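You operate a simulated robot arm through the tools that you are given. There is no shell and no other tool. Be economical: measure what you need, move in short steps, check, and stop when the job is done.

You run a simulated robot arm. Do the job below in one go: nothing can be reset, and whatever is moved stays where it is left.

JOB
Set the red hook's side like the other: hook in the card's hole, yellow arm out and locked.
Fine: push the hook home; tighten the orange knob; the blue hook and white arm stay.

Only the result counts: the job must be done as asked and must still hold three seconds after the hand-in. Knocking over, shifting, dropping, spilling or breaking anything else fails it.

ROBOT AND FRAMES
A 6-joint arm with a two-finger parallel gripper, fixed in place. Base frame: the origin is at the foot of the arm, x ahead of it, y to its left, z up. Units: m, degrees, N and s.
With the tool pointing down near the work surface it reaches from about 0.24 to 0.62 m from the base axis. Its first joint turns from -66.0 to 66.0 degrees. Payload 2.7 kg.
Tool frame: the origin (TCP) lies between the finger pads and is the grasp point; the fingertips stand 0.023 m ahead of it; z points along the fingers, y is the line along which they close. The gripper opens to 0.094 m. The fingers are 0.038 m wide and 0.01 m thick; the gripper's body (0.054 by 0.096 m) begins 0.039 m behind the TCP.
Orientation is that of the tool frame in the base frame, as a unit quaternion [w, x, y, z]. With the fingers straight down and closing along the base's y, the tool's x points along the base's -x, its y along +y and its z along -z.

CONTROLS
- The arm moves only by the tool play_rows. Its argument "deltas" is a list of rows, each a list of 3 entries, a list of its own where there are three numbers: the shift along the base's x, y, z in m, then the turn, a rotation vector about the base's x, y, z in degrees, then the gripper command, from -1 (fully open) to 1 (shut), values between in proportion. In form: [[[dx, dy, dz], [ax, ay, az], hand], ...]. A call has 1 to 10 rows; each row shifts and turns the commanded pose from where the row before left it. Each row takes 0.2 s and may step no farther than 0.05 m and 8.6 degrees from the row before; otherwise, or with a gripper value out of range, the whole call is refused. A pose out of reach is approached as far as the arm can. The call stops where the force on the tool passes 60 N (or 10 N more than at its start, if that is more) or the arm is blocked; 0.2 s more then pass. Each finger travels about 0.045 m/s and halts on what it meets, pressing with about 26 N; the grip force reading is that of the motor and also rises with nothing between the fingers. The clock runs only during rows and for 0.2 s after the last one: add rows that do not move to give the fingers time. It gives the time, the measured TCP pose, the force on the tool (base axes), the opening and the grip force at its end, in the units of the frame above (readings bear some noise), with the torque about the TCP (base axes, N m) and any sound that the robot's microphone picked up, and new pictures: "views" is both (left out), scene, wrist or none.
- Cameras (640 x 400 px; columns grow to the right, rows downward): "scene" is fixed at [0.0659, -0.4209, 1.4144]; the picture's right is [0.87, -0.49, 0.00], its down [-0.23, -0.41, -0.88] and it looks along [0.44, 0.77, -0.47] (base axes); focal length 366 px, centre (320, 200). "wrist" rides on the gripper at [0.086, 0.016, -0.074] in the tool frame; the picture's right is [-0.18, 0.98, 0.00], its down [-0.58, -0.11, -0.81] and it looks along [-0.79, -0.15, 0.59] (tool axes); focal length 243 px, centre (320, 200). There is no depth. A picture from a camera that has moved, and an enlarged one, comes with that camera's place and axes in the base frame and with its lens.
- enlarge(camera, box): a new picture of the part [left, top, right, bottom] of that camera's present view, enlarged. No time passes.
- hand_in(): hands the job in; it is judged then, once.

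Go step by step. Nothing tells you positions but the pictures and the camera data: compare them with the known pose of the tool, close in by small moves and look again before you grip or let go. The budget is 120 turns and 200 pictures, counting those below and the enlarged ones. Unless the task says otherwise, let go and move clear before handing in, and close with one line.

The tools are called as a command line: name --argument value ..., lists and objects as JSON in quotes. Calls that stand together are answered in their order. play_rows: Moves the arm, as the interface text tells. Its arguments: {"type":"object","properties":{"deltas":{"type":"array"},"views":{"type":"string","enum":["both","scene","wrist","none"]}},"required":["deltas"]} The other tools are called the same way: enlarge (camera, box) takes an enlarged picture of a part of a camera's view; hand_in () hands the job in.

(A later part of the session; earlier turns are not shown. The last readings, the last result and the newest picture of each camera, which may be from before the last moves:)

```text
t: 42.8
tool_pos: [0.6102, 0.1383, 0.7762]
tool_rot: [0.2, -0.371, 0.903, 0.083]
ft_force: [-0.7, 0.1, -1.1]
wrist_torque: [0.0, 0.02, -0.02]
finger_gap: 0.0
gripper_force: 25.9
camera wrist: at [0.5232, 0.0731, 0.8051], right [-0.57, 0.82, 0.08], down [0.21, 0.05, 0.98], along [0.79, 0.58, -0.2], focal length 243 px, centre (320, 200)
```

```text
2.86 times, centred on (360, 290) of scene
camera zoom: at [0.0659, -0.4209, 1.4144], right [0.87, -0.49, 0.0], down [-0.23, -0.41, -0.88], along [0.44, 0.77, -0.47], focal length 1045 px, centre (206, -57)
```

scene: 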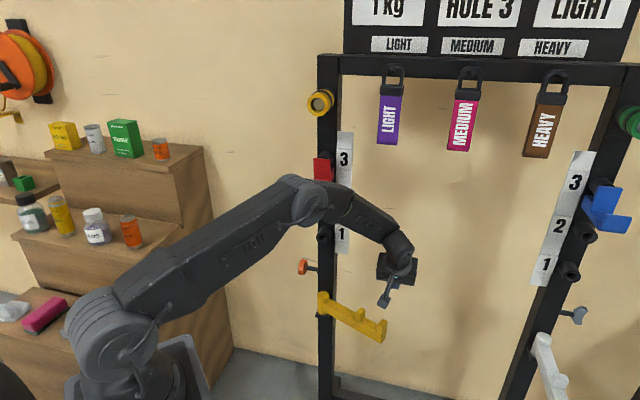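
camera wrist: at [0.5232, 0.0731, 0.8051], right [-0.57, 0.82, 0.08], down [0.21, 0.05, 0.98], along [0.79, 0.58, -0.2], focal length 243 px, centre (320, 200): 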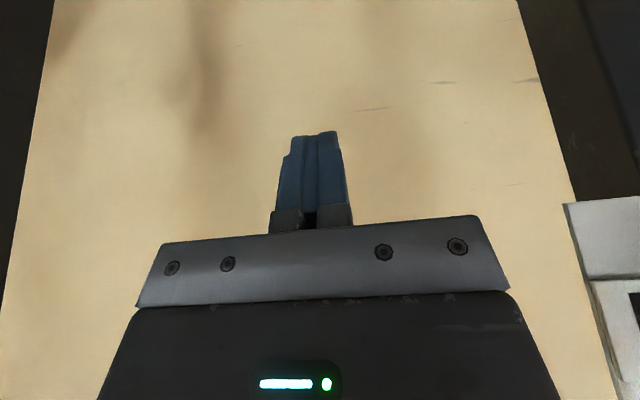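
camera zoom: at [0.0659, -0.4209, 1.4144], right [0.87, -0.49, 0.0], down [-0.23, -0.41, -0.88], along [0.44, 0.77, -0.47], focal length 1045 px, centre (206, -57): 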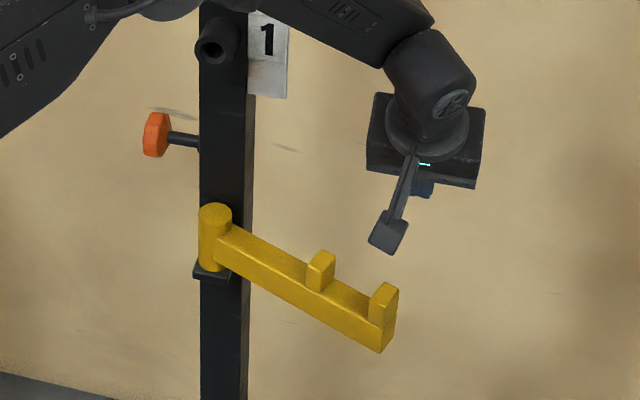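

play_rows --deltas '[[[0, 0, -0.04], [0, 0, 0], 1], [[0, 0, -0.04], [0, 0, 0], 1], [[0, 0, -0.031], [0, 0, 0], 1]]'

enlarge --camera "scene" --box '[280, 220, 440, 360]'

```text
t: 43.6
tool_pos: [0.6134, 0.1389, 0.6641]
tool_rot: [0.201, -0.371, 0.903, 0.083]
ft_force: [0.2, 0.3, -1.3]
wrist_torque: [0.0, 0.01, -0.06]
finger_gap: 0.0002
gripper_force: 25.7
camera wrist: at [0.5242, 0.0736, 0.6943], right [-0.57, 0.82, 0.08], down [0.21, 0.05, 0.98], along [0.79, 0.57, -0.2], focal length 243 px, centre (320, 200)
```

scene: 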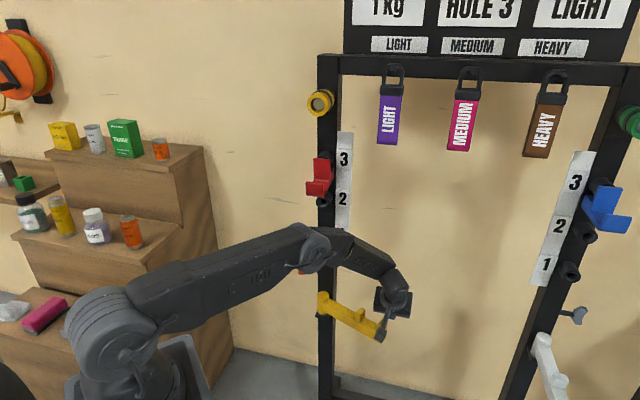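
wrist: 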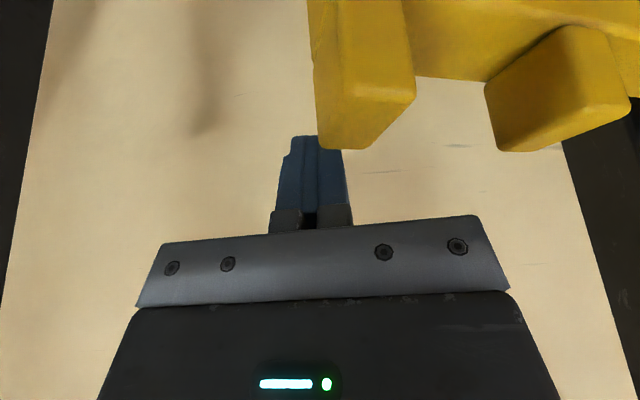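

```text
2.86 times, centred on (360, 290) of scene
camera zoom: at [0.0659, -0.4209, 1.4144], right [0.87, -0.49, 0.0], down [-0.23, -0.41, -0.88], along [0.44, 0.77, -0.47], focal length 1045 px, centre (206, -57)
```

zoom: 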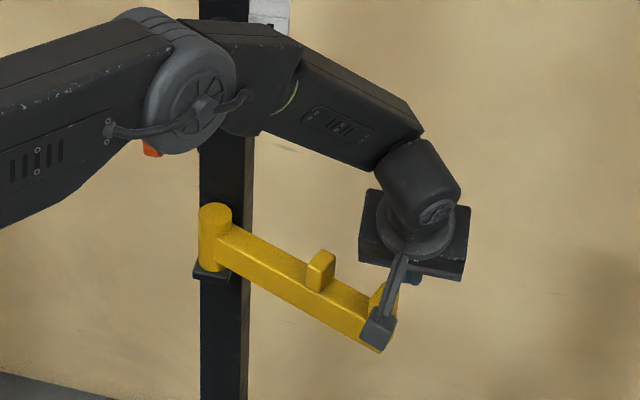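

Finger tip is behind the end prong. I'll shift slightly to overlap it fully, then drag along the arc slowly.

play_rows --deltas '[[[-0.0136, 0.0137, 0.004], [0, 0, 0], 1], [[-0.0124, -0.007, 0], [1.5, -1.5, 0], 1], [[-0.0124, -0.0069, 0], [1.5, -1.5, 0], 1], [[-0.0124, -0.0048, 0], [1.5, -1.5, 0], 1], [[-0.0124, -0.0047, 0], [1.5, -1.5, 0], 1], [[-0.013, -0.0031, 0.001], [1.5, -1.5, 0], 1], [[-0.0131, -0.003, 0.001], [1.5, -1.5, 0], 1]]'

enlarge --camera "scene" --box '[260, 220, 420, 360]'

```text
t: 45.2
tool_pos: [0.5227, 0.125, 0.6704]
tool_rot: [0.298, -0.359, 0.875, 0.126]
ft_force: [-0.1, 15.9, 4.5]
wrist_torque: [0.04, 0.1, -0.26]
finger_gap: 0.0002
gripper_force: 26.2
camera wrist: at [0.432, 0.057, 0.6749], right [-0.59, 0.8, 0.12], down [0.06, -0.11, 0.99], along [0.81, 0.59, 0.02], focal length 243 px, centre (320, 200)
```

scene: 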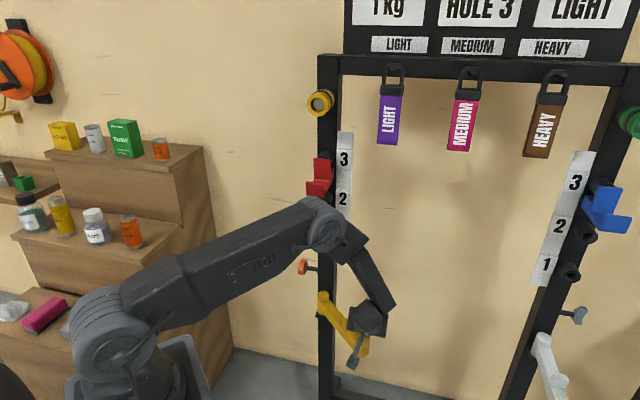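
wrist: 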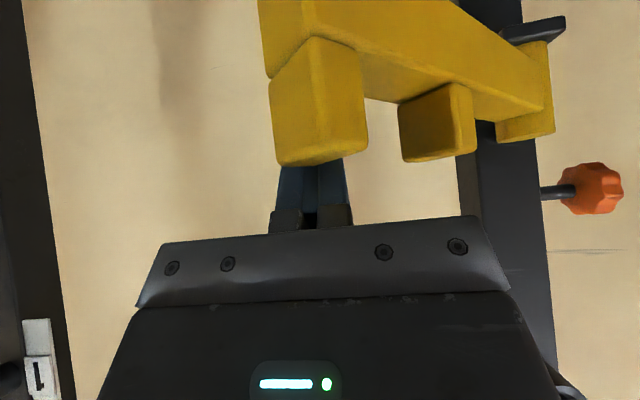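

```text
2.86 times, centred on (340, 290) of scene
camera zoom: at [0.0658, -0.4206, 1.4145], right [0.87, -0.49, 0.0], down [-0.23, -0.41, -0.88], along [0.44, 0.77, -0.47], focal length 1045 px, centre (263, -57)
```

zoom: 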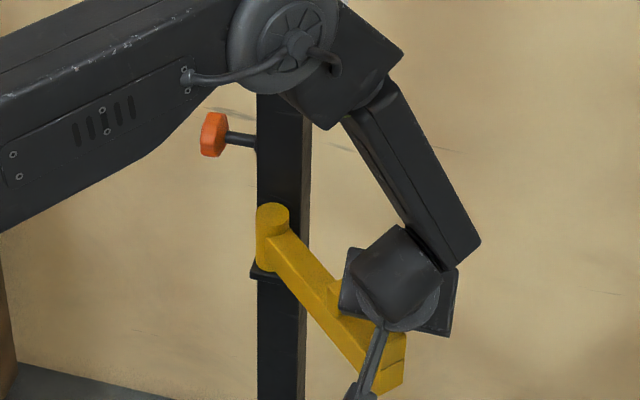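

Working well: bar at ~45°. Continue the arc.

play_rows --deltas '[[[-0.0133, -0.0012, 0.001], [1.2, -1.2, 0], 1], [[-0.0133, -0.0011, 0.001], [1.2, -1.2, 0], 1], [[-0.0132, 0.0007, 0], [1.2, -1.2, 0], 1], [[-0.0132, 0.0007, 0], [1.2, -1.2, 0], 1], [[-0.0131, 0.0025, 0], [0, 0, 0], 1], [[-0.0131, 0.0026, 0], [0, 0, 0], 1]]'

enlarge --camera "scene" --box '[240, 240, 400, 400]'

```text
t: 46.6
tool_pos: [0.4479, 0.1289, 0.6756]
tool_rot: [0.356, -0.352, 0.853, 0.146]
ft_force: [10.4, 29.0, 25.7]
wrist_torque: [0.07, 0.32, -0.38]
finger_gap: 0.0001
gripper_force: 26.0
camera wrist: at [0.3564, 0.0606, 0.6644], right [-0.6, 0.79, 0.13], down [-0.04, -0.19, 0.98], along [0.8, 0.58, 0.15], focal length 243 px, centre (320, 200)
```

scene: 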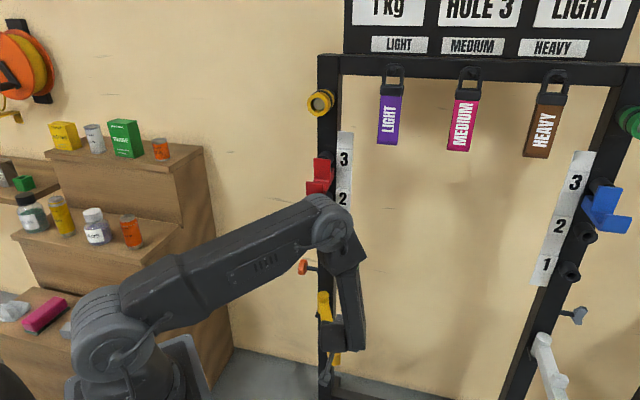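
wrist: 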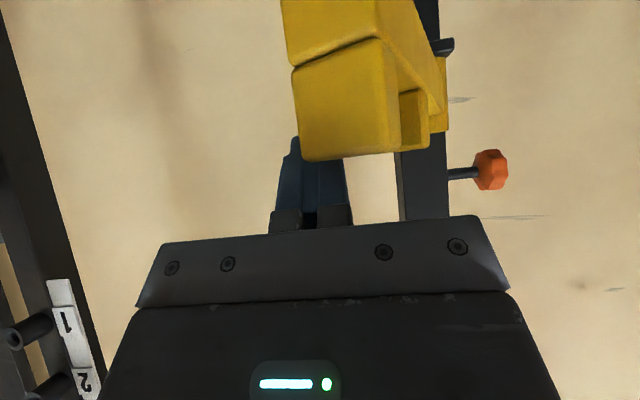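

```text
2.50 times, centred on (320, 320) of scene
camera zoom: at [0.0657, -0.4205, 1.4145], right [0.87, -0.49, 0.0], down [-0.23, -0.41, -0.88], along [0.44, 0.77, -0.47], focal length 914 px, centre (320, -100)
```

zoom: 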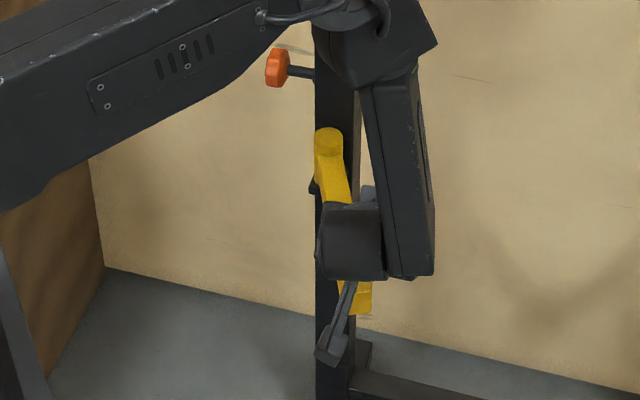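

Bar is ~65° out and the finger is now mostly pulling along the bar. I'll step the finger around to the prong's inner side and push sideways.

play_rows --deltas '[[[0.005, 0.005, 0.001], [0, 0, 0], 1], [[0.0125, -0.0125, 0], [0, 0, 0], 1], [[0.0125, -0.0125, 0], [0, 0, 0], 1], [[-0.0105, -0.0105, 0], [0, 0, 0], 1], [[-0.0105, -0.0105, 0], [0, 0, 0], 1]]'

```text
t: 47.8
tool_pos: [0.4541, 0.0848, 0.6727]
tool_rot: [0.348, -0.352, 0.857, 0.145]
ft_force: [0.3, -0.8, -0.3]
wrist_torque: [0.04, 0.0, 0.0]
finger_gap: 0.0
gripper_force: 26.6
camera wrist: at [0.3617, 0.0173, 0.6642], right [-0.6, 0.79, 0.13], down [-0.03, -0.18, 0.98], along [0.8, 0.58, 0.13], focal length 243 px, centre (320, 200)
```

scene: 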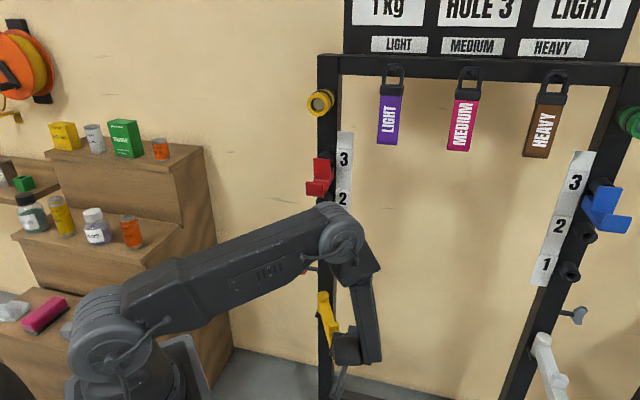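
wrist: 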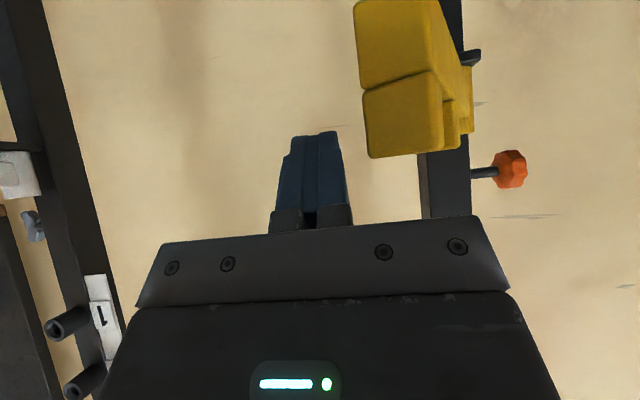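

Finger is now beside the end prong. Push sideways (−u), gently.

play_rows --deltas '[[[-0.0075, 0.0075, 0], [0, 0, 0], 1], [[-0.0075, 0.0075, 0], [0, 0, 0], 1], [[-0.008, 0.007, 0], [0, 0, 0], 1], [[-0.008, 0.007, 0], [0, 0, 0], 1], [[-0.008, 0.007, 0], [0, 0, 0], 1], [[-0.008, 0.007, 0], [0, 0, 0], 1]]'

enlarge --camera "wrist" --box '[240, 0, 560, 230]'

```text
t: 48.7
tool_pos: [0.4298, 0.1007, 0.6735]
tool_rot: [0.345, -0.349, 0.86, 0.141]
ft_force: [-6.0, -11.5, 11.7]
wrist_torque: [-0.04, 0.18, 0.17]
finger_gap: 0.0
gripper_force: 26.3
stopped in row 4: the force on the tool passed its limit at 69 N (the readings are from after the stop); the commanded pose is now the measured one
camera wrist: at [0.3374, 0.0345, 0.6655], right [-0.59, 0.8, 0.13], down [-0.02, -0.18, 0.98], along [0.81, 0.58, 0.12], focal length 243 px, centre (320, 200)
```

scene: 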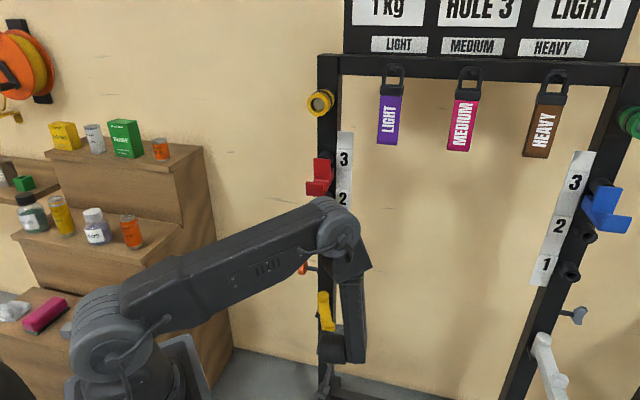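
wrist: 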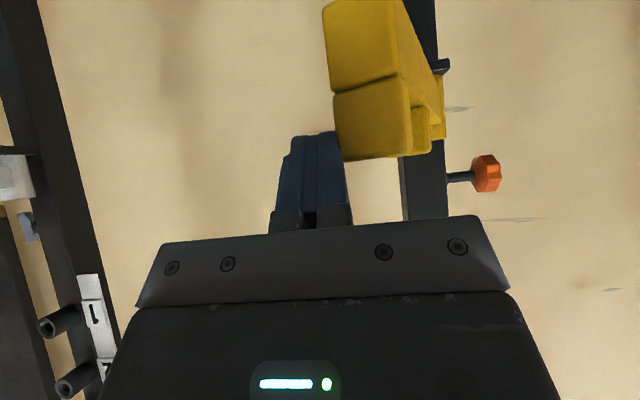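

```text
1.74 times, centred on (400, 115) of wrist
camera zoom: at [0.3374, 0.0345, 0.6655], right [-0.59, 0.8, 0.13], down [-0.02, -0.18, 0.98], along [0.81, 0.58, 0.12], focal length 422 px, centre (181, 348)
```

zoom: 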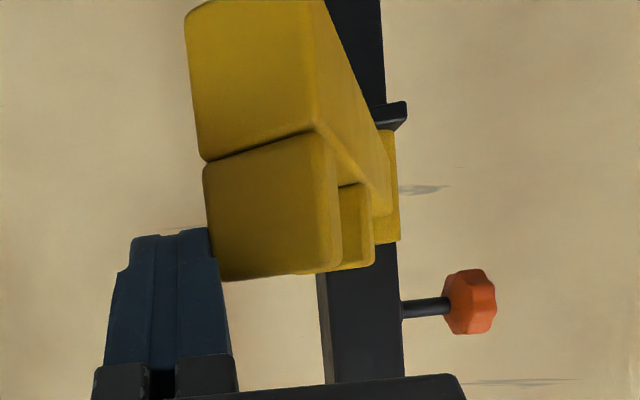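

Contact stopped the push; the residual force points at the tip face touching the bar's top edge. I'll back off a touch, raise 4 mm, and push again in smaller steps.

play_rows --deltas '[[[0.003, -0.003, 0.005], [0, 0, 0], 1], [[-0.006, -0.006, 0], [0, 0, 0], 1], [[-0.003, 0.003, 0], [0, 0, 0], 1], [[-0.003, 0.003, 0], [0, 0, 0], 1], [[-0.003, 0.003, 0], [0, 0, 0], 1], [[-0.003, 0.003, 0], [0, 0, 0], 1]]'

enlarge --camera "wrist" --box '[240, 0, 560, 230]'

```text
t: 50.1
tool_pos: [0.4208, 0.1045, 0.6793]
tool_rot: [0.342, -0.348, 0.861, 0.145]
ft_force: [-0.1, -3.5, -0.9]
wrist_torque: [-0.08, -0.04, 0.01]
finger_gap: 0.0001
gripper_force: 26.5
out of reach, approached as far as the arm can: row 5, 6
camera wrist: at [0.3286, 0.0379, 0.6718], right [-0.59, 0.8, 0.14], down [-0.01, -0.18, 0.98], along [0.81, 0.58, 0.12], focal length 243 px, centre (320, 200)
```

scene: 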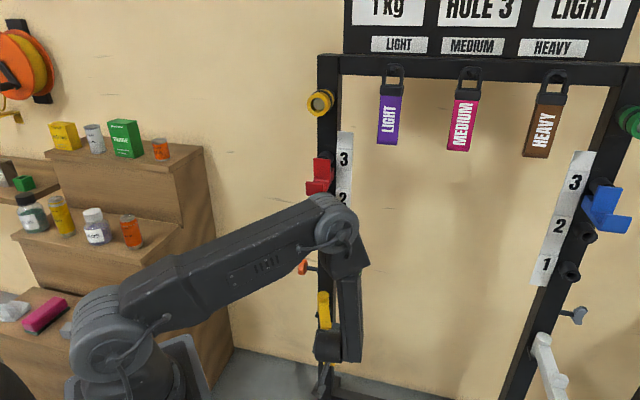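
wrist: 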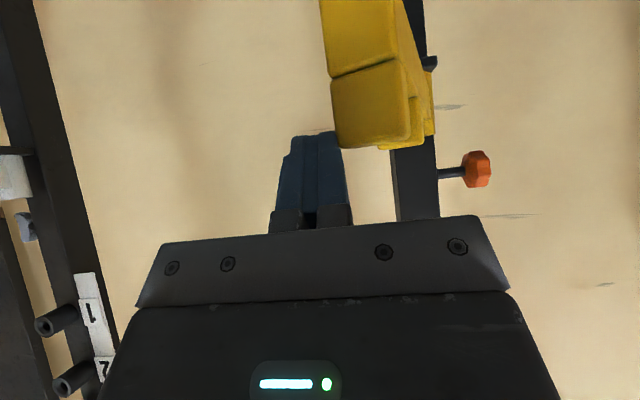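

```text
1.74 times, centred on (400, 115) of wrist
camera zoom: at [0.3286, 0.0379, 0.6718], right [-0.59, 0.8, 0.14], down [-0.01, -0.18, 0.98], along [0.81, 0.58, 0.12], focal length 422 px, centre (181, 348)
```

zoom: 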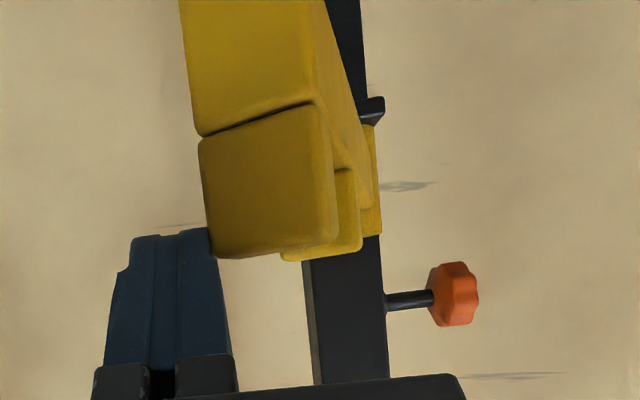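

Bar moves. I hit a wrist limit, so I'll lean the tool 15° more and keep pushing.

play_rows --deltas '[[[0, 0, 0], [5.3, -5.3, 0], 1], [[0, 0, 0], [5.3, -5.3, 0], 1], [[-0.004, 0.0035, 0], [0, 0, 0], 1], [[-0.004, 0.0035, 0], [0, 0, 0], 1], [[-0.004, 0.0035, 0], [0, 0, 0], 1], [[-0.004, 0.0035, 0], [0, 0, 0], 1], [[-0.004, 0.0035, 0], [0, 0, 0], 1], [[-0.004, 0.0035, 0], [0, 0, 0], 1]]'

enlarge --camera "wrist" --box '[240, 0, 560, 230]'

```text
t: 51.9
tool_pos: [0.4545, 0.1176, 0.6874]
tool_rot: [0.451, -0.326, 0.808, 0.19]
ft_force: [-0.4, -1.0, -0.5]
wrist_torque: [0.01, 0.02, -0.01]
finger_gap: 0.0
gripper_force: 25.9
out of reach, approached as far as the arm can: row 1, 2, 3, 4, 5, 6, 7, 8
camera wrist: at [0.3662, 0.0542, 0.6512], right [-0.62, 0.77, 0.17], down [-0.19, -0.36, 0.91], along [0.76, 0.53, 0.37], focal length 243 px, centre (320, 200)
```

scene: 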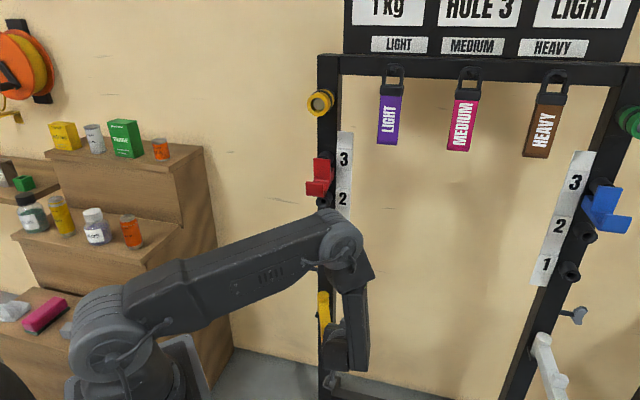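
wrist: 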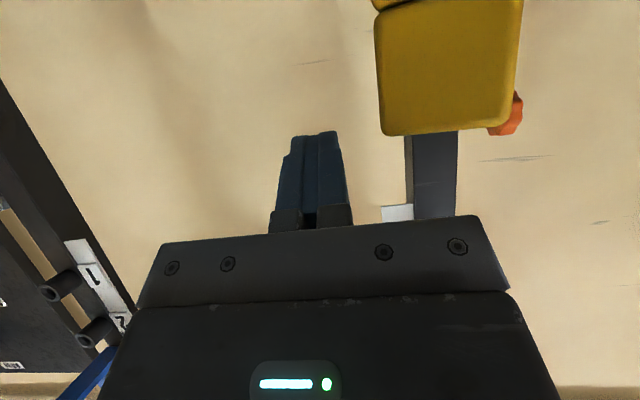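

```text
1.74 times, centred on (400, 115) of wrist
camera zoom: at [0.3662, 0.0542, 0.6512], right [-0.62, 0.77, 0.17], down [-0.19, -0.36, 0.91], along [0.76, 0.53, 0.37], focal length 422 px, centre (181, 348)
```

zoom: 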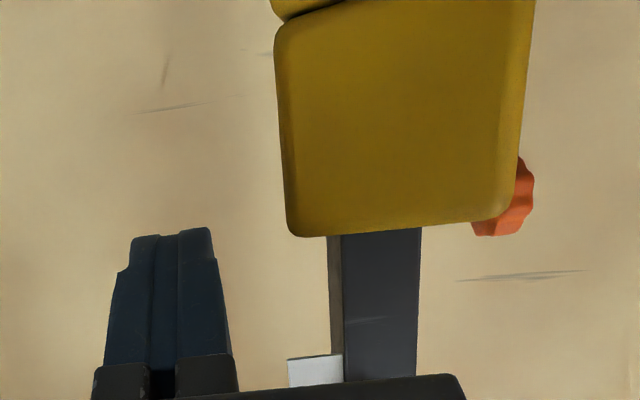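

Leaning more made it worse there. I'll push on the middle prong instead (larger radius from my base), with the previous 45° lean.

play_rows --deltas '[[[0.01, 0.01, 0], [-4.8, 4.8, 0], 1], [[0.01, 0.01, -0.005], [-4.8, 4.8, 0], 1], [[0, 0, -0.005], [0, 0, 0], 1]]'

enlarge --camera "scene" --box '[260, 260, 400, 380]'

```text
t: 52.7
tool_pos: [0.4735, 0.1373, 0.6777]
tool_rot: [0.356, -0.346, 0.856, 0.146]
ft_force: [-0.6, 0.4, 0.2]
wrist_torque: [0.0, -0.01, 0.0]
finger_gap: 0.0001
gripper_force: 25.6
camera wrist: at [0.383, 0.0708, 0.6672], right [-0.59, 0.79, 0.13], down [-0.04, -0.19, 0.98], along [0.81, 0.58, 0.14], focal length 243 px, centre (320, 200)
```

scene: 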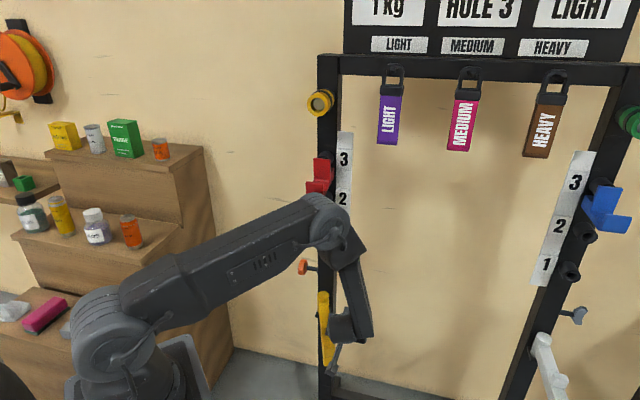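
wrist: 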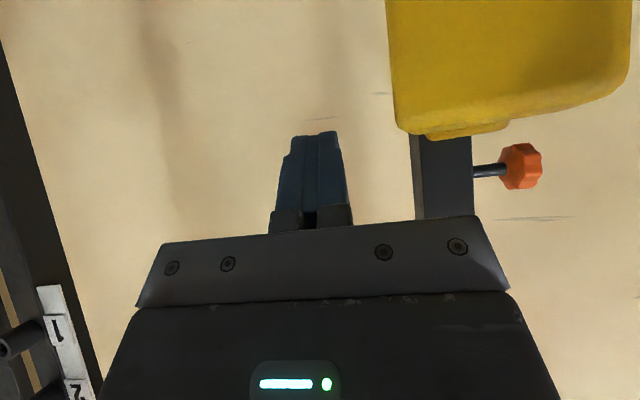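

```text
3.33 times, centred on (330, 320) of scene
camera zoom: at [0.0659, -0.4209, 1.4144], right [0.87, -0.49, 0.0], down [-0.23, -0.41, -0.88], along [0.44, 0.77, -0.47], focal length 1219 px, centre (287, -200)
```

zoom: 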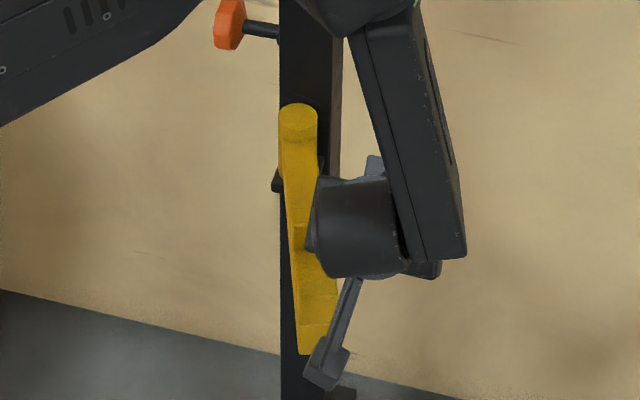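

Bar ≈71° out. Push −u against the middle prong in small steps.

play_rows --deltas '[[[-0.006, 0.006, 0], [0, 0, 0], 1], [[-0.006, 0.006, 0], [0, 0, 0], 1], [[-0.006, 0.006, 0], [0, 0, 0], 1], [[-0.004, 0.004, 0], [0, 0, 0], 1], [[-0.004, 0.004, 0], [0, 0, 0], 1], [[-0.004, 0.004, 0], [0, 0, 0], 1], [[-0.004, 0.004, 0], [0, 0, 0], 1], [[-0.004, 0.004, 0], [0, 0, 0], 1]]'

enlarge --camera "scene" --box '[260, 260, 400, 380]'

```text
t: 54.5
tool_pos: [0.4364, 0.1743, 0.6776]
tool_rot: [0.355, -0.348, 0.855, 0.147]
ft_force: [0.9, -4.6, -0.3]
wrist_torque: [-0.09, 0.02, 0.06]
finger_gap: 0.0
gripper_force: 26.2
camera wrist: at [0.3446, 0.1087, 0.6679], right [-0.59, 0.79, 0.13], down [-0.04, -0.19, 0.98], along [0.8, 0.58, 0.15], focal length 243 px, centre (320, 200)
```

scene: 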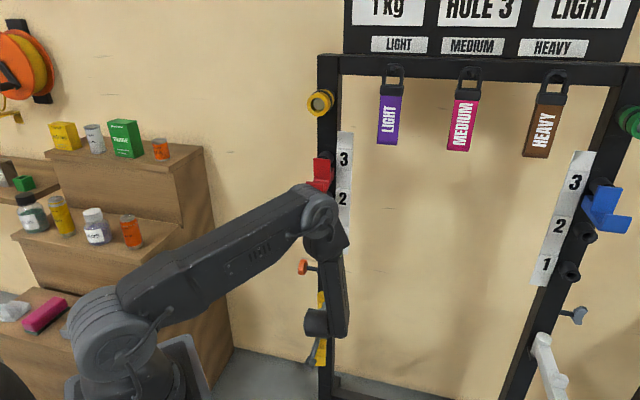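
wrist: 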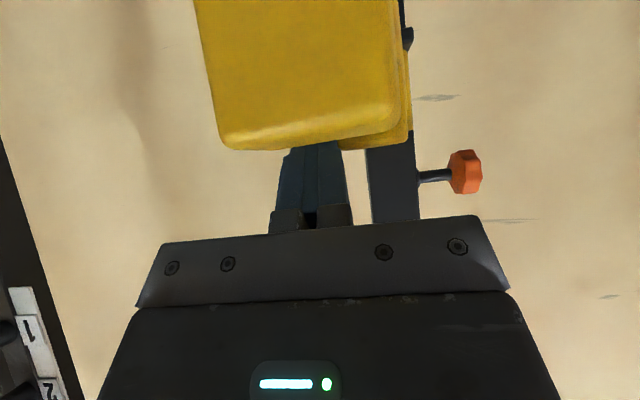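

```text
3.33 times, centred on (330, 320) of scene
camera zoom: at [0.0659, -0.421, 1.4144], right [0.87, -0.49, 0.0], down [-0.23, -0.41, -0.88], along [0.44, 0.77, -0.47], focal length 1219 px, centre (287, -200)
```

zoom: 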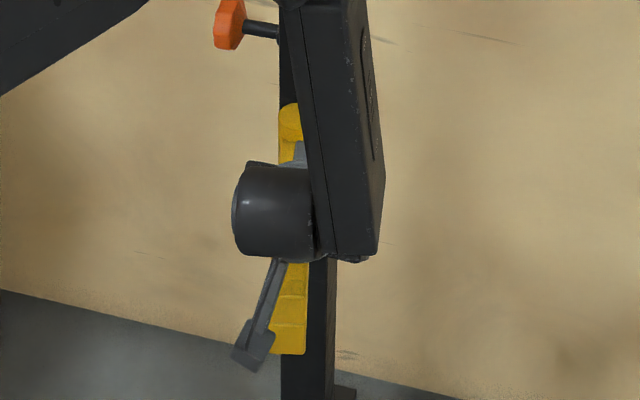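

play_rows --deltas '[[[-0.003, 0.003, 0], [0, 0, 0], 1], [[-0.003, 0.003, 0], [0, 0, 0], 1], [[-0.003, 0.003, 0], [0, 0, 0], 1], [[-0.003, 0.003, 0], [0, 0, 0], 1], [[-0.003, 0.003, 0], [0, 0, 0], 1], [[-0.003, 0.003, 0], [0, 0, 0], 1]]'

enlarge --camera "wrist" --box '[160, 0, 500, 220]'

enlarge --camera "scene" --box '[260, 260, 400, 380]'

```text
t: 55.9
tool_pos: [0.4211, 0.1914, 0.678]
tool_rot: [0.346, -0.346, 0.859, 0.15]
ft_force: [-10.7, -11.2, 19.0]
wrist_torque: [-0.11, 0.43, 0.23]
finger_gap: 0.0
gripper_force: 26.4
out of reach, approached as far as the arm can: row 5, 6
stopped in row 6: the force on the tool passed its limit at 63 N (the readings are from after the stop); the commanded pose is now the measured one
camera wrist: at [0.3284, 0.1232, 0.6692], right [-0.59, 0.79, 0.15], down [-0.02, -0.19, 0.98], along [0.81, 0.58, 0.13], focal length 243 px, centre (320, 200)
```

scene: 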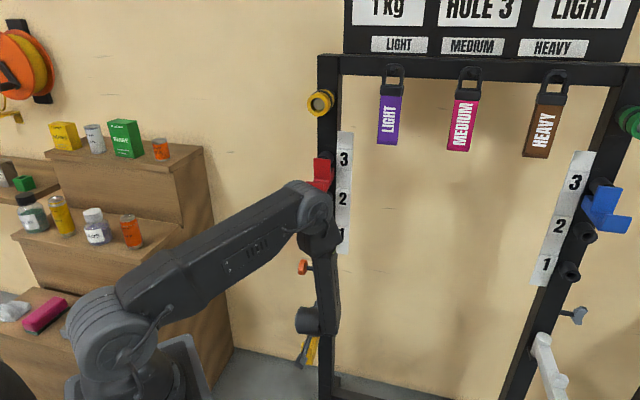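
wrist: 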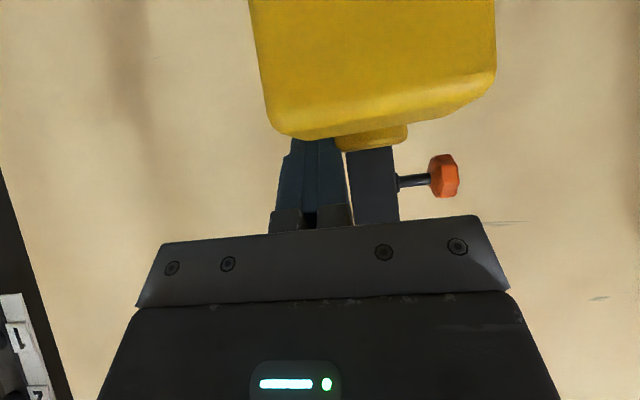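

```text
1.82 times, centred on (330, 110) of wrist
camera zoom: at [0.3284, 0.1232, 0.6692], right [-0.59, 0.79, 0.15], down [-0.02, -0.19, 0.98], along [0.81, 0.58, 0.13], focal length 441 px, centre (302, 364)
```

zoom: 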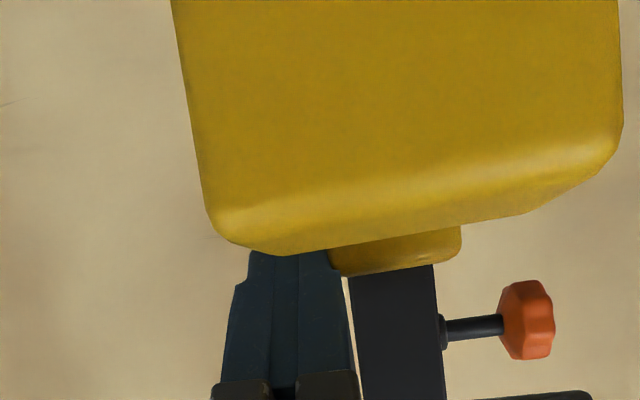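

```text
3.33 times, centred on (330, 320) of scene
camera zoom: at [0.0655, -0.4212, 1.4143], right [0.87, -0.49, 0.0], down [-0.23, -0.41, -0.88], along [0.44, 0.77, -0.47], focal length 1219 px, centre (287, -200)
```

zoom: 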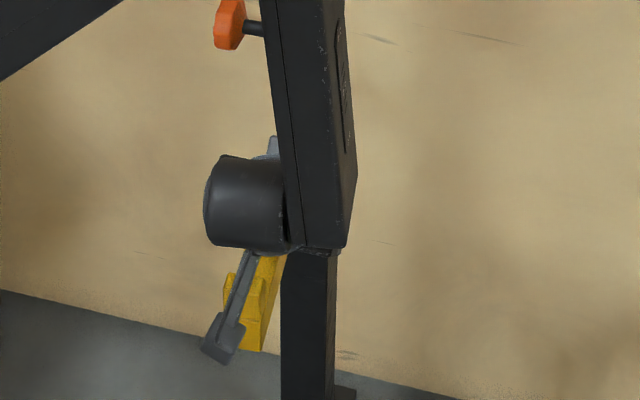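

Bar is at ~83° now; the pose limit bites again. Try a steeper lean (35°) and push the last bit.

play_rows --deltas '[[[0.004, -0.004, 0.003], [0, 0, 0], 1], [[0, 0, 0], [-3.6, 3.6, 0], 1], [[0, 0, 0], [-3.6, 3.6, 0], 1], [[-0.003, 0.003, 0], [0, 0, 0], 1], [[-0.003, 0.003, 0], [0, 0, 0], 1]]'

```text
t: 57.1
tool_pos: [0.4179, 0.1919, 0.6793]
tool_rot: [0.269, -0.357, 0.887, 0.116]
ft_force: [-0.1, -2.9, 0.2]
wrist_torque: [-0.08, -0.01, 0.06]
finger_gap: 0.0
gripper_force: 26.8
camera wrist: at [0.327, 0.1259, 0.6918], right [-0.57, 0.81, 0.12], down [0.11, -0.07, 0.99], along [0.81, 0.58, -0.05], focal length 243 px, centre (320, 200)
```

scene: 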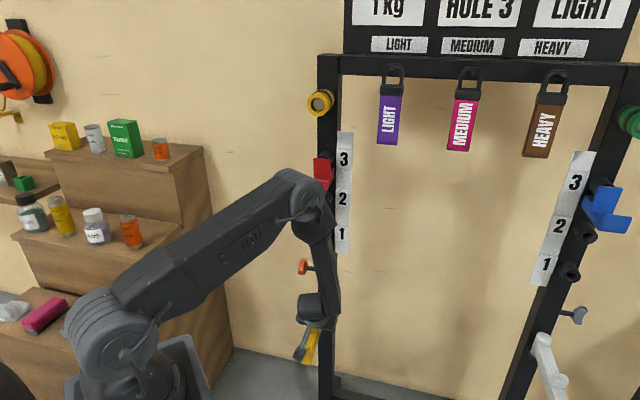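
wrist: 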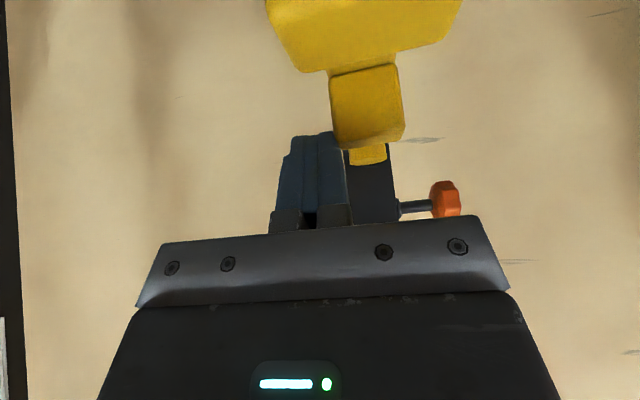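

Good: no limit now, and bar measures ≈87–88° out. Push ~6 mm more and check for a stop.

play_rows --deltas '[[[-0.0015, 0.0015, 0], [0, 0, 0], 1], [[-0.0015, 0.0015, 0], [0, 0, 0], 1], [[-0.0015, 0.0015, 0], [0, 0, 0], 1], [[0, 0, 0], [0, 0, 0], 1]]'

enlarge --camera "wrist" --box '[240, 0, 500, 220]'

```text
t: 58.1
tool_pos: [0.4148, 0.1962, 0.6794]
tool_rot: [0.269, -0.356, 0.888, 0.115]
ft_force: [9.7, -14.5, -7.4]
wrist_torque: [-0.37, -0.26, 0.12]
finger_gap: 0.0
gripper_force: 26.4
camera wrist: at [0.3232, 0.13, 0.6919], right [-0.57, 0.81, 0.12], down [0.11, -0.07, 0.99], along [0.81, 0.58, -0.05], focal length 243 px, centre (320, 200)
```

scene: 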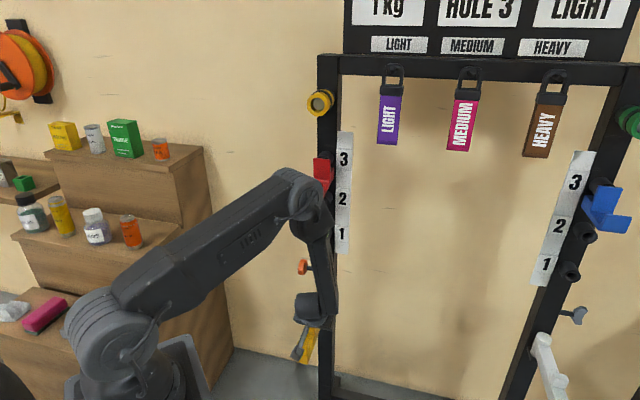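
wrist: 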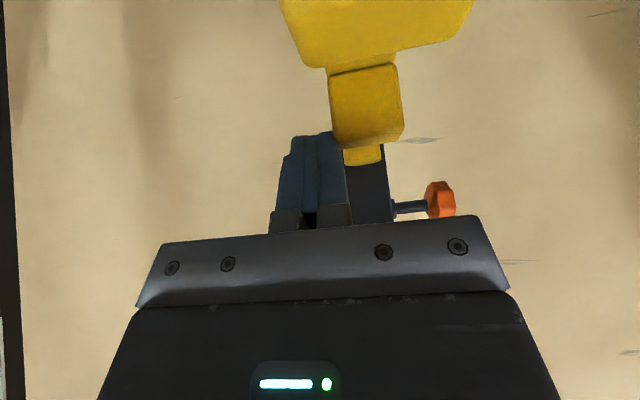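

```text
1.82 times, centred on (370, 110) of wrist
camera zoom: at [0.3232, 0.13, 0.6919], right [-0.57, 0.81, 0.12], down [0.11, -0.07, 0.99], along [0.81, 0.58, -0.05], focal length 441 px, centre (229, 364)
```

zoom: 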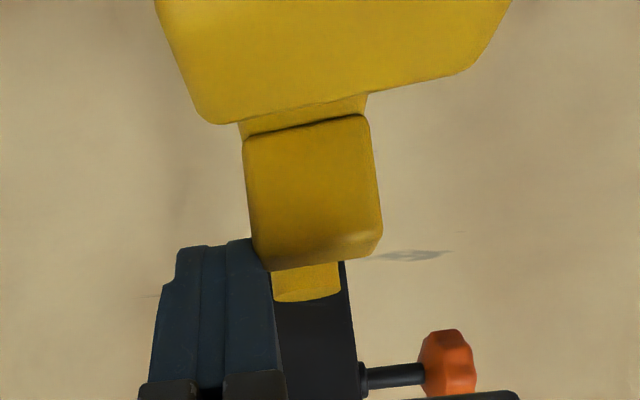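

Resistance rose to ~17 N: likely the stop at 90°. One small confirming push.

play_rows --deltas '[[[-0.0015, 0.0015, 0], [0, 0, 0], 1], [[0, 0, 0], [0, 0, 0], 1]]' --views "wrist"

```text
t: 58.7
tool_pos: [0.4152, 0.1958, 0.6802]
tool_rot: [0.269, -0.355, 0.888, 0.115]
ft_force: [22.5, -29.0, -13.6]
wrist_torque: [-0.71, -0.63, 0.25]
finger_gap: 0.0
gripper_force: 26.2
camera wrist: at [0.3229, 0.1305, 0.692], right [-0.57, 0.81, 0.12], down [0.11, -0.07, 0.99], along [0.82, 0.58, -0.05], focal length 243 px, centre (320, 200)
```

wrist: 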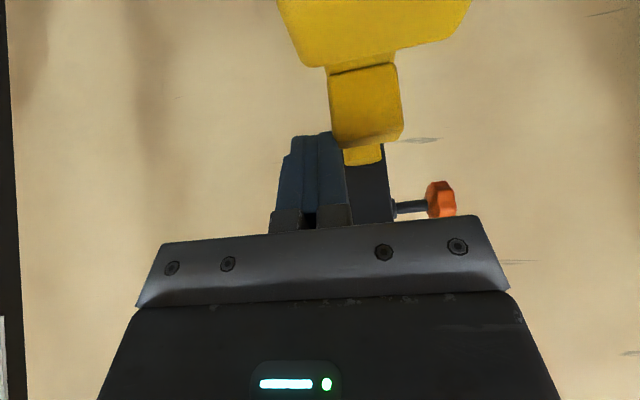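

Solid stop at 90°: the arm is fully out. Now retreat: step off the prong, lift, and move to the outer (left) side to work on the knob.

play_rows --deltas '[[[0.012, -0.012, 0], [0, 0, 0], 1], [[0.012, -0.012, 0.01], [0, 0, 0], 1], [[0, 0, 0.045], [0, 0, 0], 1], [[0, 0, 0.045], [0, 0, 0], 1], [[0, 0, 0.045], [0, 0, 0], 1], [[-0.03, 0.005, 0.03], [0, 0, 0], 1], [[-0.03, 0.035, 0], [0, 0, 0], -1], [[-0.03, 0.038, 0], [0, 0, 0], -1], [[-0.03, 0.038, 0], [0, 0, 0], -1], [[-0.015, 0.045, 0], [0, 0, 0], -1]]'

enlarge --camera "scene" --box '[250, 240, 400, 390]'

```text
t: 60.9
tool_pos: [0.3047, 0.3357, 0.8555]
tool_rot: [0.266, -0.36, 0.886, 0.121]
ft_force: [0.5, 0.0, 0.4]
wrist_torque: [-0.04, 0.01, 0.0]
finger_gap: 0.0865
gripper_force: 0.1
camera wrist: at [0.2123, 0.2683, 0.8686], right [-0.58, 0.81, 0.12], down [0.11, -0.07, 0.99], along [0.81, 0.59, -0.05], focal length 243 px, centre (320, 200)
```

scene: 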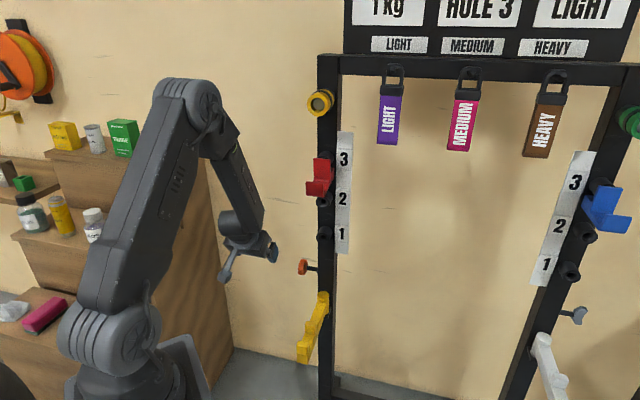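
wrist: 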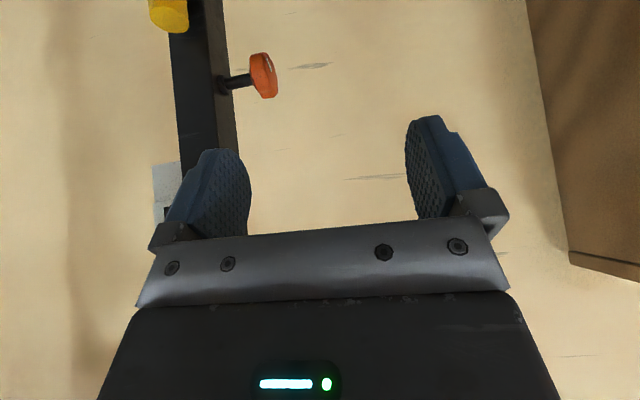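

```text
2.67 times, centred on (325, 315) of scene
camera zoom: at [0.0658, -0.421, 1.4144], right [0.87, -0.49, 0.0], down [-0.23, -0.41, -0.88], along [0.44, 0.77, -0.47], focal length 975 px, centre (307, -107)
```

zoom: 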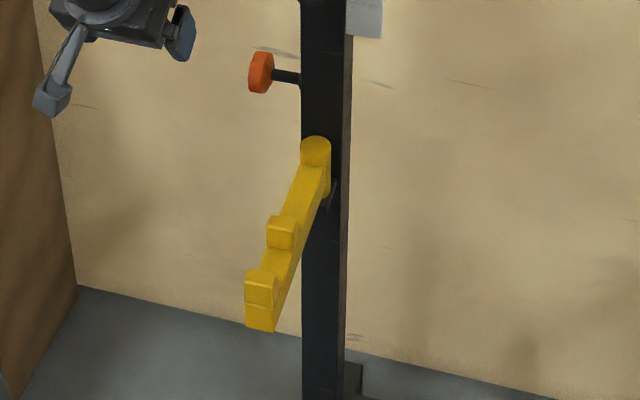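

Arm is straight out (≈90°). Knob centre is at about n 0.610, u 0.054, z 0.700, axis along u. I'll spin the tool 90° about its own axis so the fingers close in the plane of the knob and the camera sits outside; leaning the tool up will then turn the knob clockwise (tighten).

play_rows --deltas '[[[0, 0, 0], [3.24, 3.24, -6.8], -1], [[0, 0, 0], [3.24, 3.24, -6.8], -1], [[0, 0, 0], [3.24, 3.24, -6.8], -1], [[0, 0, 0], [3.24, 3.24, -6.8], -1], [[0, 0, 0], [3.24, 3.24, -6.8], -1], [[0, 0, 0], [3.24, 3.24, -6.8], -1], [[0, 0, 0], [3.24, 3.24, -6.8], -1], [[0, 0, 0], [3.24, 3.24, -6.8], -1], [[0, 0, 0], [3.24, 3.24, -6.8], -1], [[0, 0, 0], [3.24, 3.24, -6.8], -1]]' --views "none"

play_rows --deltas '[[[0, 0, 0], [3.24, 3.24, -6.8], -1], [[0.02, 0.0, 0], [0, 0, 0], -1], [[0.02, 0.0, 0], [0, 0, 0], -1], [[0.02, 0.0, 0], [0, 0, 0], -1]]'

```text
t: 63.1
tool_pos: [0.3076, 0.3326, 0.8586]
tool_rot: [0.125, 0.312, 0.904, 0.265]
ft_force: [0.4, -0.7, 0.1]
wrist_torque: [0.01, -0.01, -0.02]
finger_gap: 0.094
gripper_force: 0.1
out of reach, approached as far as the arm can: row 2, 9
```

```text
t: 64.1
tool_pos: [0.344, 0.3296, 0.851]
tool_rot: [0.1, 0.375, 0.882, 0.267]
ft_force: [0.3, -1.6, 0.3]
wrist_torque: [-0.03, -0.01, 0.04]
finger_gap: 0.0939
gripper_force: 0.0
out of reach, approached as far as the arm can: row 4
camera wrist: at [0.2661, 0.3723, 0.9229], right [0.73, 0.43, 0.53], down [0.03, -0.8, 0.6], along [0.69, -0.42, -0.59], focal length 243 px, centre (320, 200)
```

scene: 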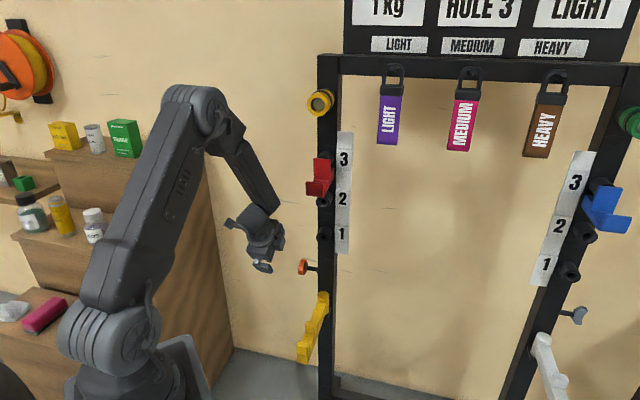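
wrist: 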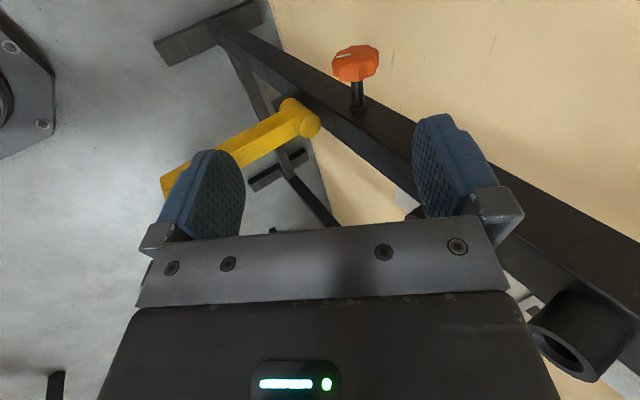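

Orientation is right (camera outside, knob and its white mark visible). Move to a pre-grasp above/front of the knob.

play_rows --deltas '[[[0.023, 0.009, -0.01], [0, 0, 0], -1], [[0.023, 0.009, -0.01], [0, 0, 0], -1], [[0.023, 0.009, -0.02], [0, 0, 0], -1], [[0.023, 0.0084, -0.044], [0, 0, 0], -1], [[0, 0, 0], [0, 0, 0], -1]]'

enlarge --camera "scene" --box '[250, 180, 400, 330]'

enlarge --camera "wrist" --box '[180, 0, 480, 230]'

```text
refused: row 4 steps farther than a row can; nothing moved
```

```text
2.67 times, centred on (325, 255) of scene
camera zoom: at [0.0659, -0.4209, 1.4144], right [0.87, -0.49, 0.0], down [-0.23, -0.41, -0.88], along [0.44, 0.77, -0.47], focal length 975 px, centre (307, 53)
```

zoom: 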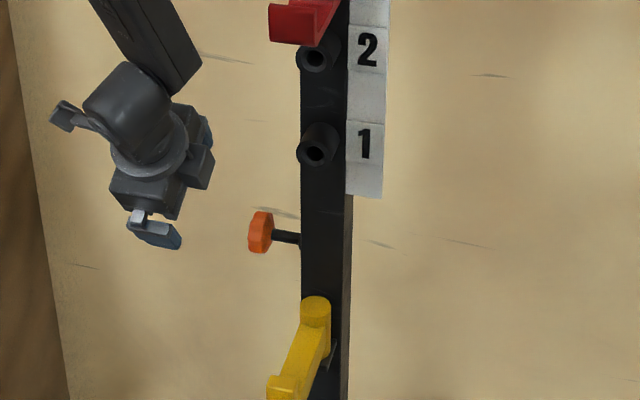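

```text
1.74 times, centred on (330, 115) of wrist
camera zoom: at [0.2661, 0.3723, 0.9229], right [0.73, 0.43, 0.53], down [0.03, -0.8, 0.6], along [0.69, -0.42, -0.59], focal length 422 px, centre (303, 348)
```

zoom: 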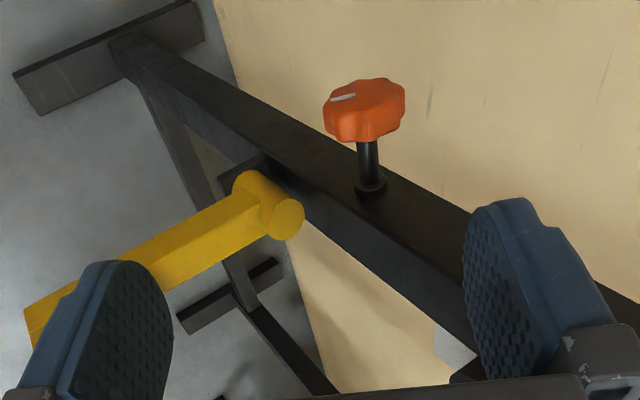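

play_rows --deltas '[[[0.02, 0.008, -0.01], [0, 0, 0], -1], [[0.02, 0.008, -0.01], [0, 0, 0], -1], [[0.02, 0.008, -0.02], [0, 0, 0], -1], [[0.02, 0.008, -0.02], [0, 0, 0], -1], [[0.0098, 0.0055, -0.024], [0, 0, 0], -1]]'

enlarge --camera "scene" --box '[250, 180, 400, 330]'

enlarge --camera "wrist" --box '[180, 0, 480, 230]'

```text
t: 65.3
tool_pos: [0.4248, 0.3574, 0.7701]
tool_rot: [0.11, 0.377, 0.878, 0.273]
ft_force: [0.6, 0.5, -0.5]
wrist_torque: [-0.02, -0.01, -0.05]
finger_gap: 0.094
gripper_force: 0.2
out of reach, approached as far as the arm can: row 1
camera wrist: at [0.3445, 0.3992, 0.8402], right [0.72, 0.43, 0.55], down [0.01, -0.8, 0.6], along [0.7, -0.42, -0.58], focal length 243 px, centre (320, 200)
```

scene: 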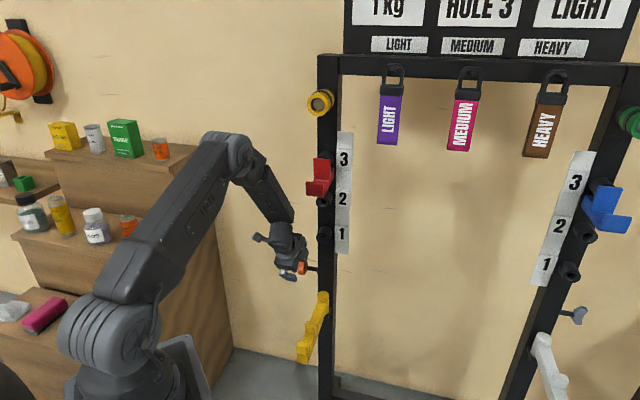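
wrist: 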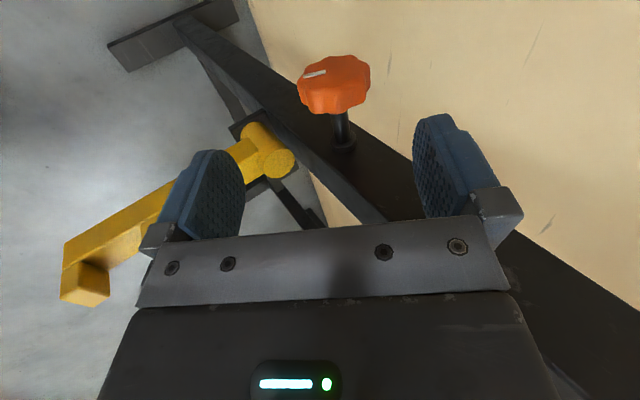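

```text
2.67 times, centred on (325, 255) of scene
camera zoom: at [0.0659, -0.4209, 1.4144], right [0.87, -0.49, 0.0], down [-0.23, -0.41, -0.88], along [0.44, 0.77, -0.47], focal length 975 px, centre (307, 53)
```

zoom: 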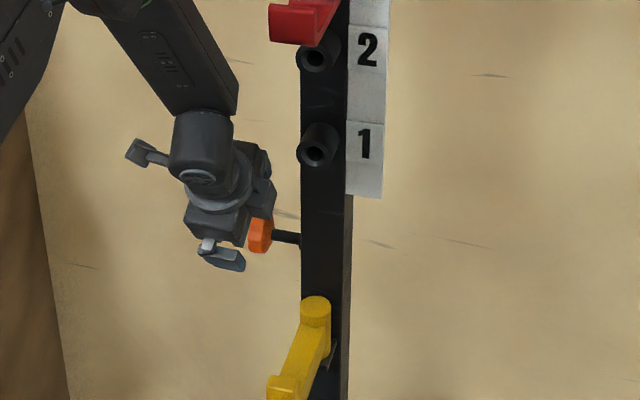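

```text
1.74 times, centred on (330, 115) of wrist
camera zoom: at [0.3445, 0.3992, 0.8402], right [0.72, 0.43, 0.55], down [0.01, -0.8, 0.6], along [0.7, -0.42, -0.58], focal length 422 px, centre (303, 348)
```

zoom: 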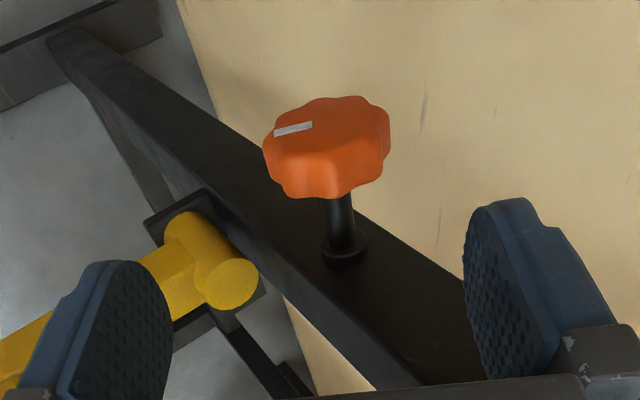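

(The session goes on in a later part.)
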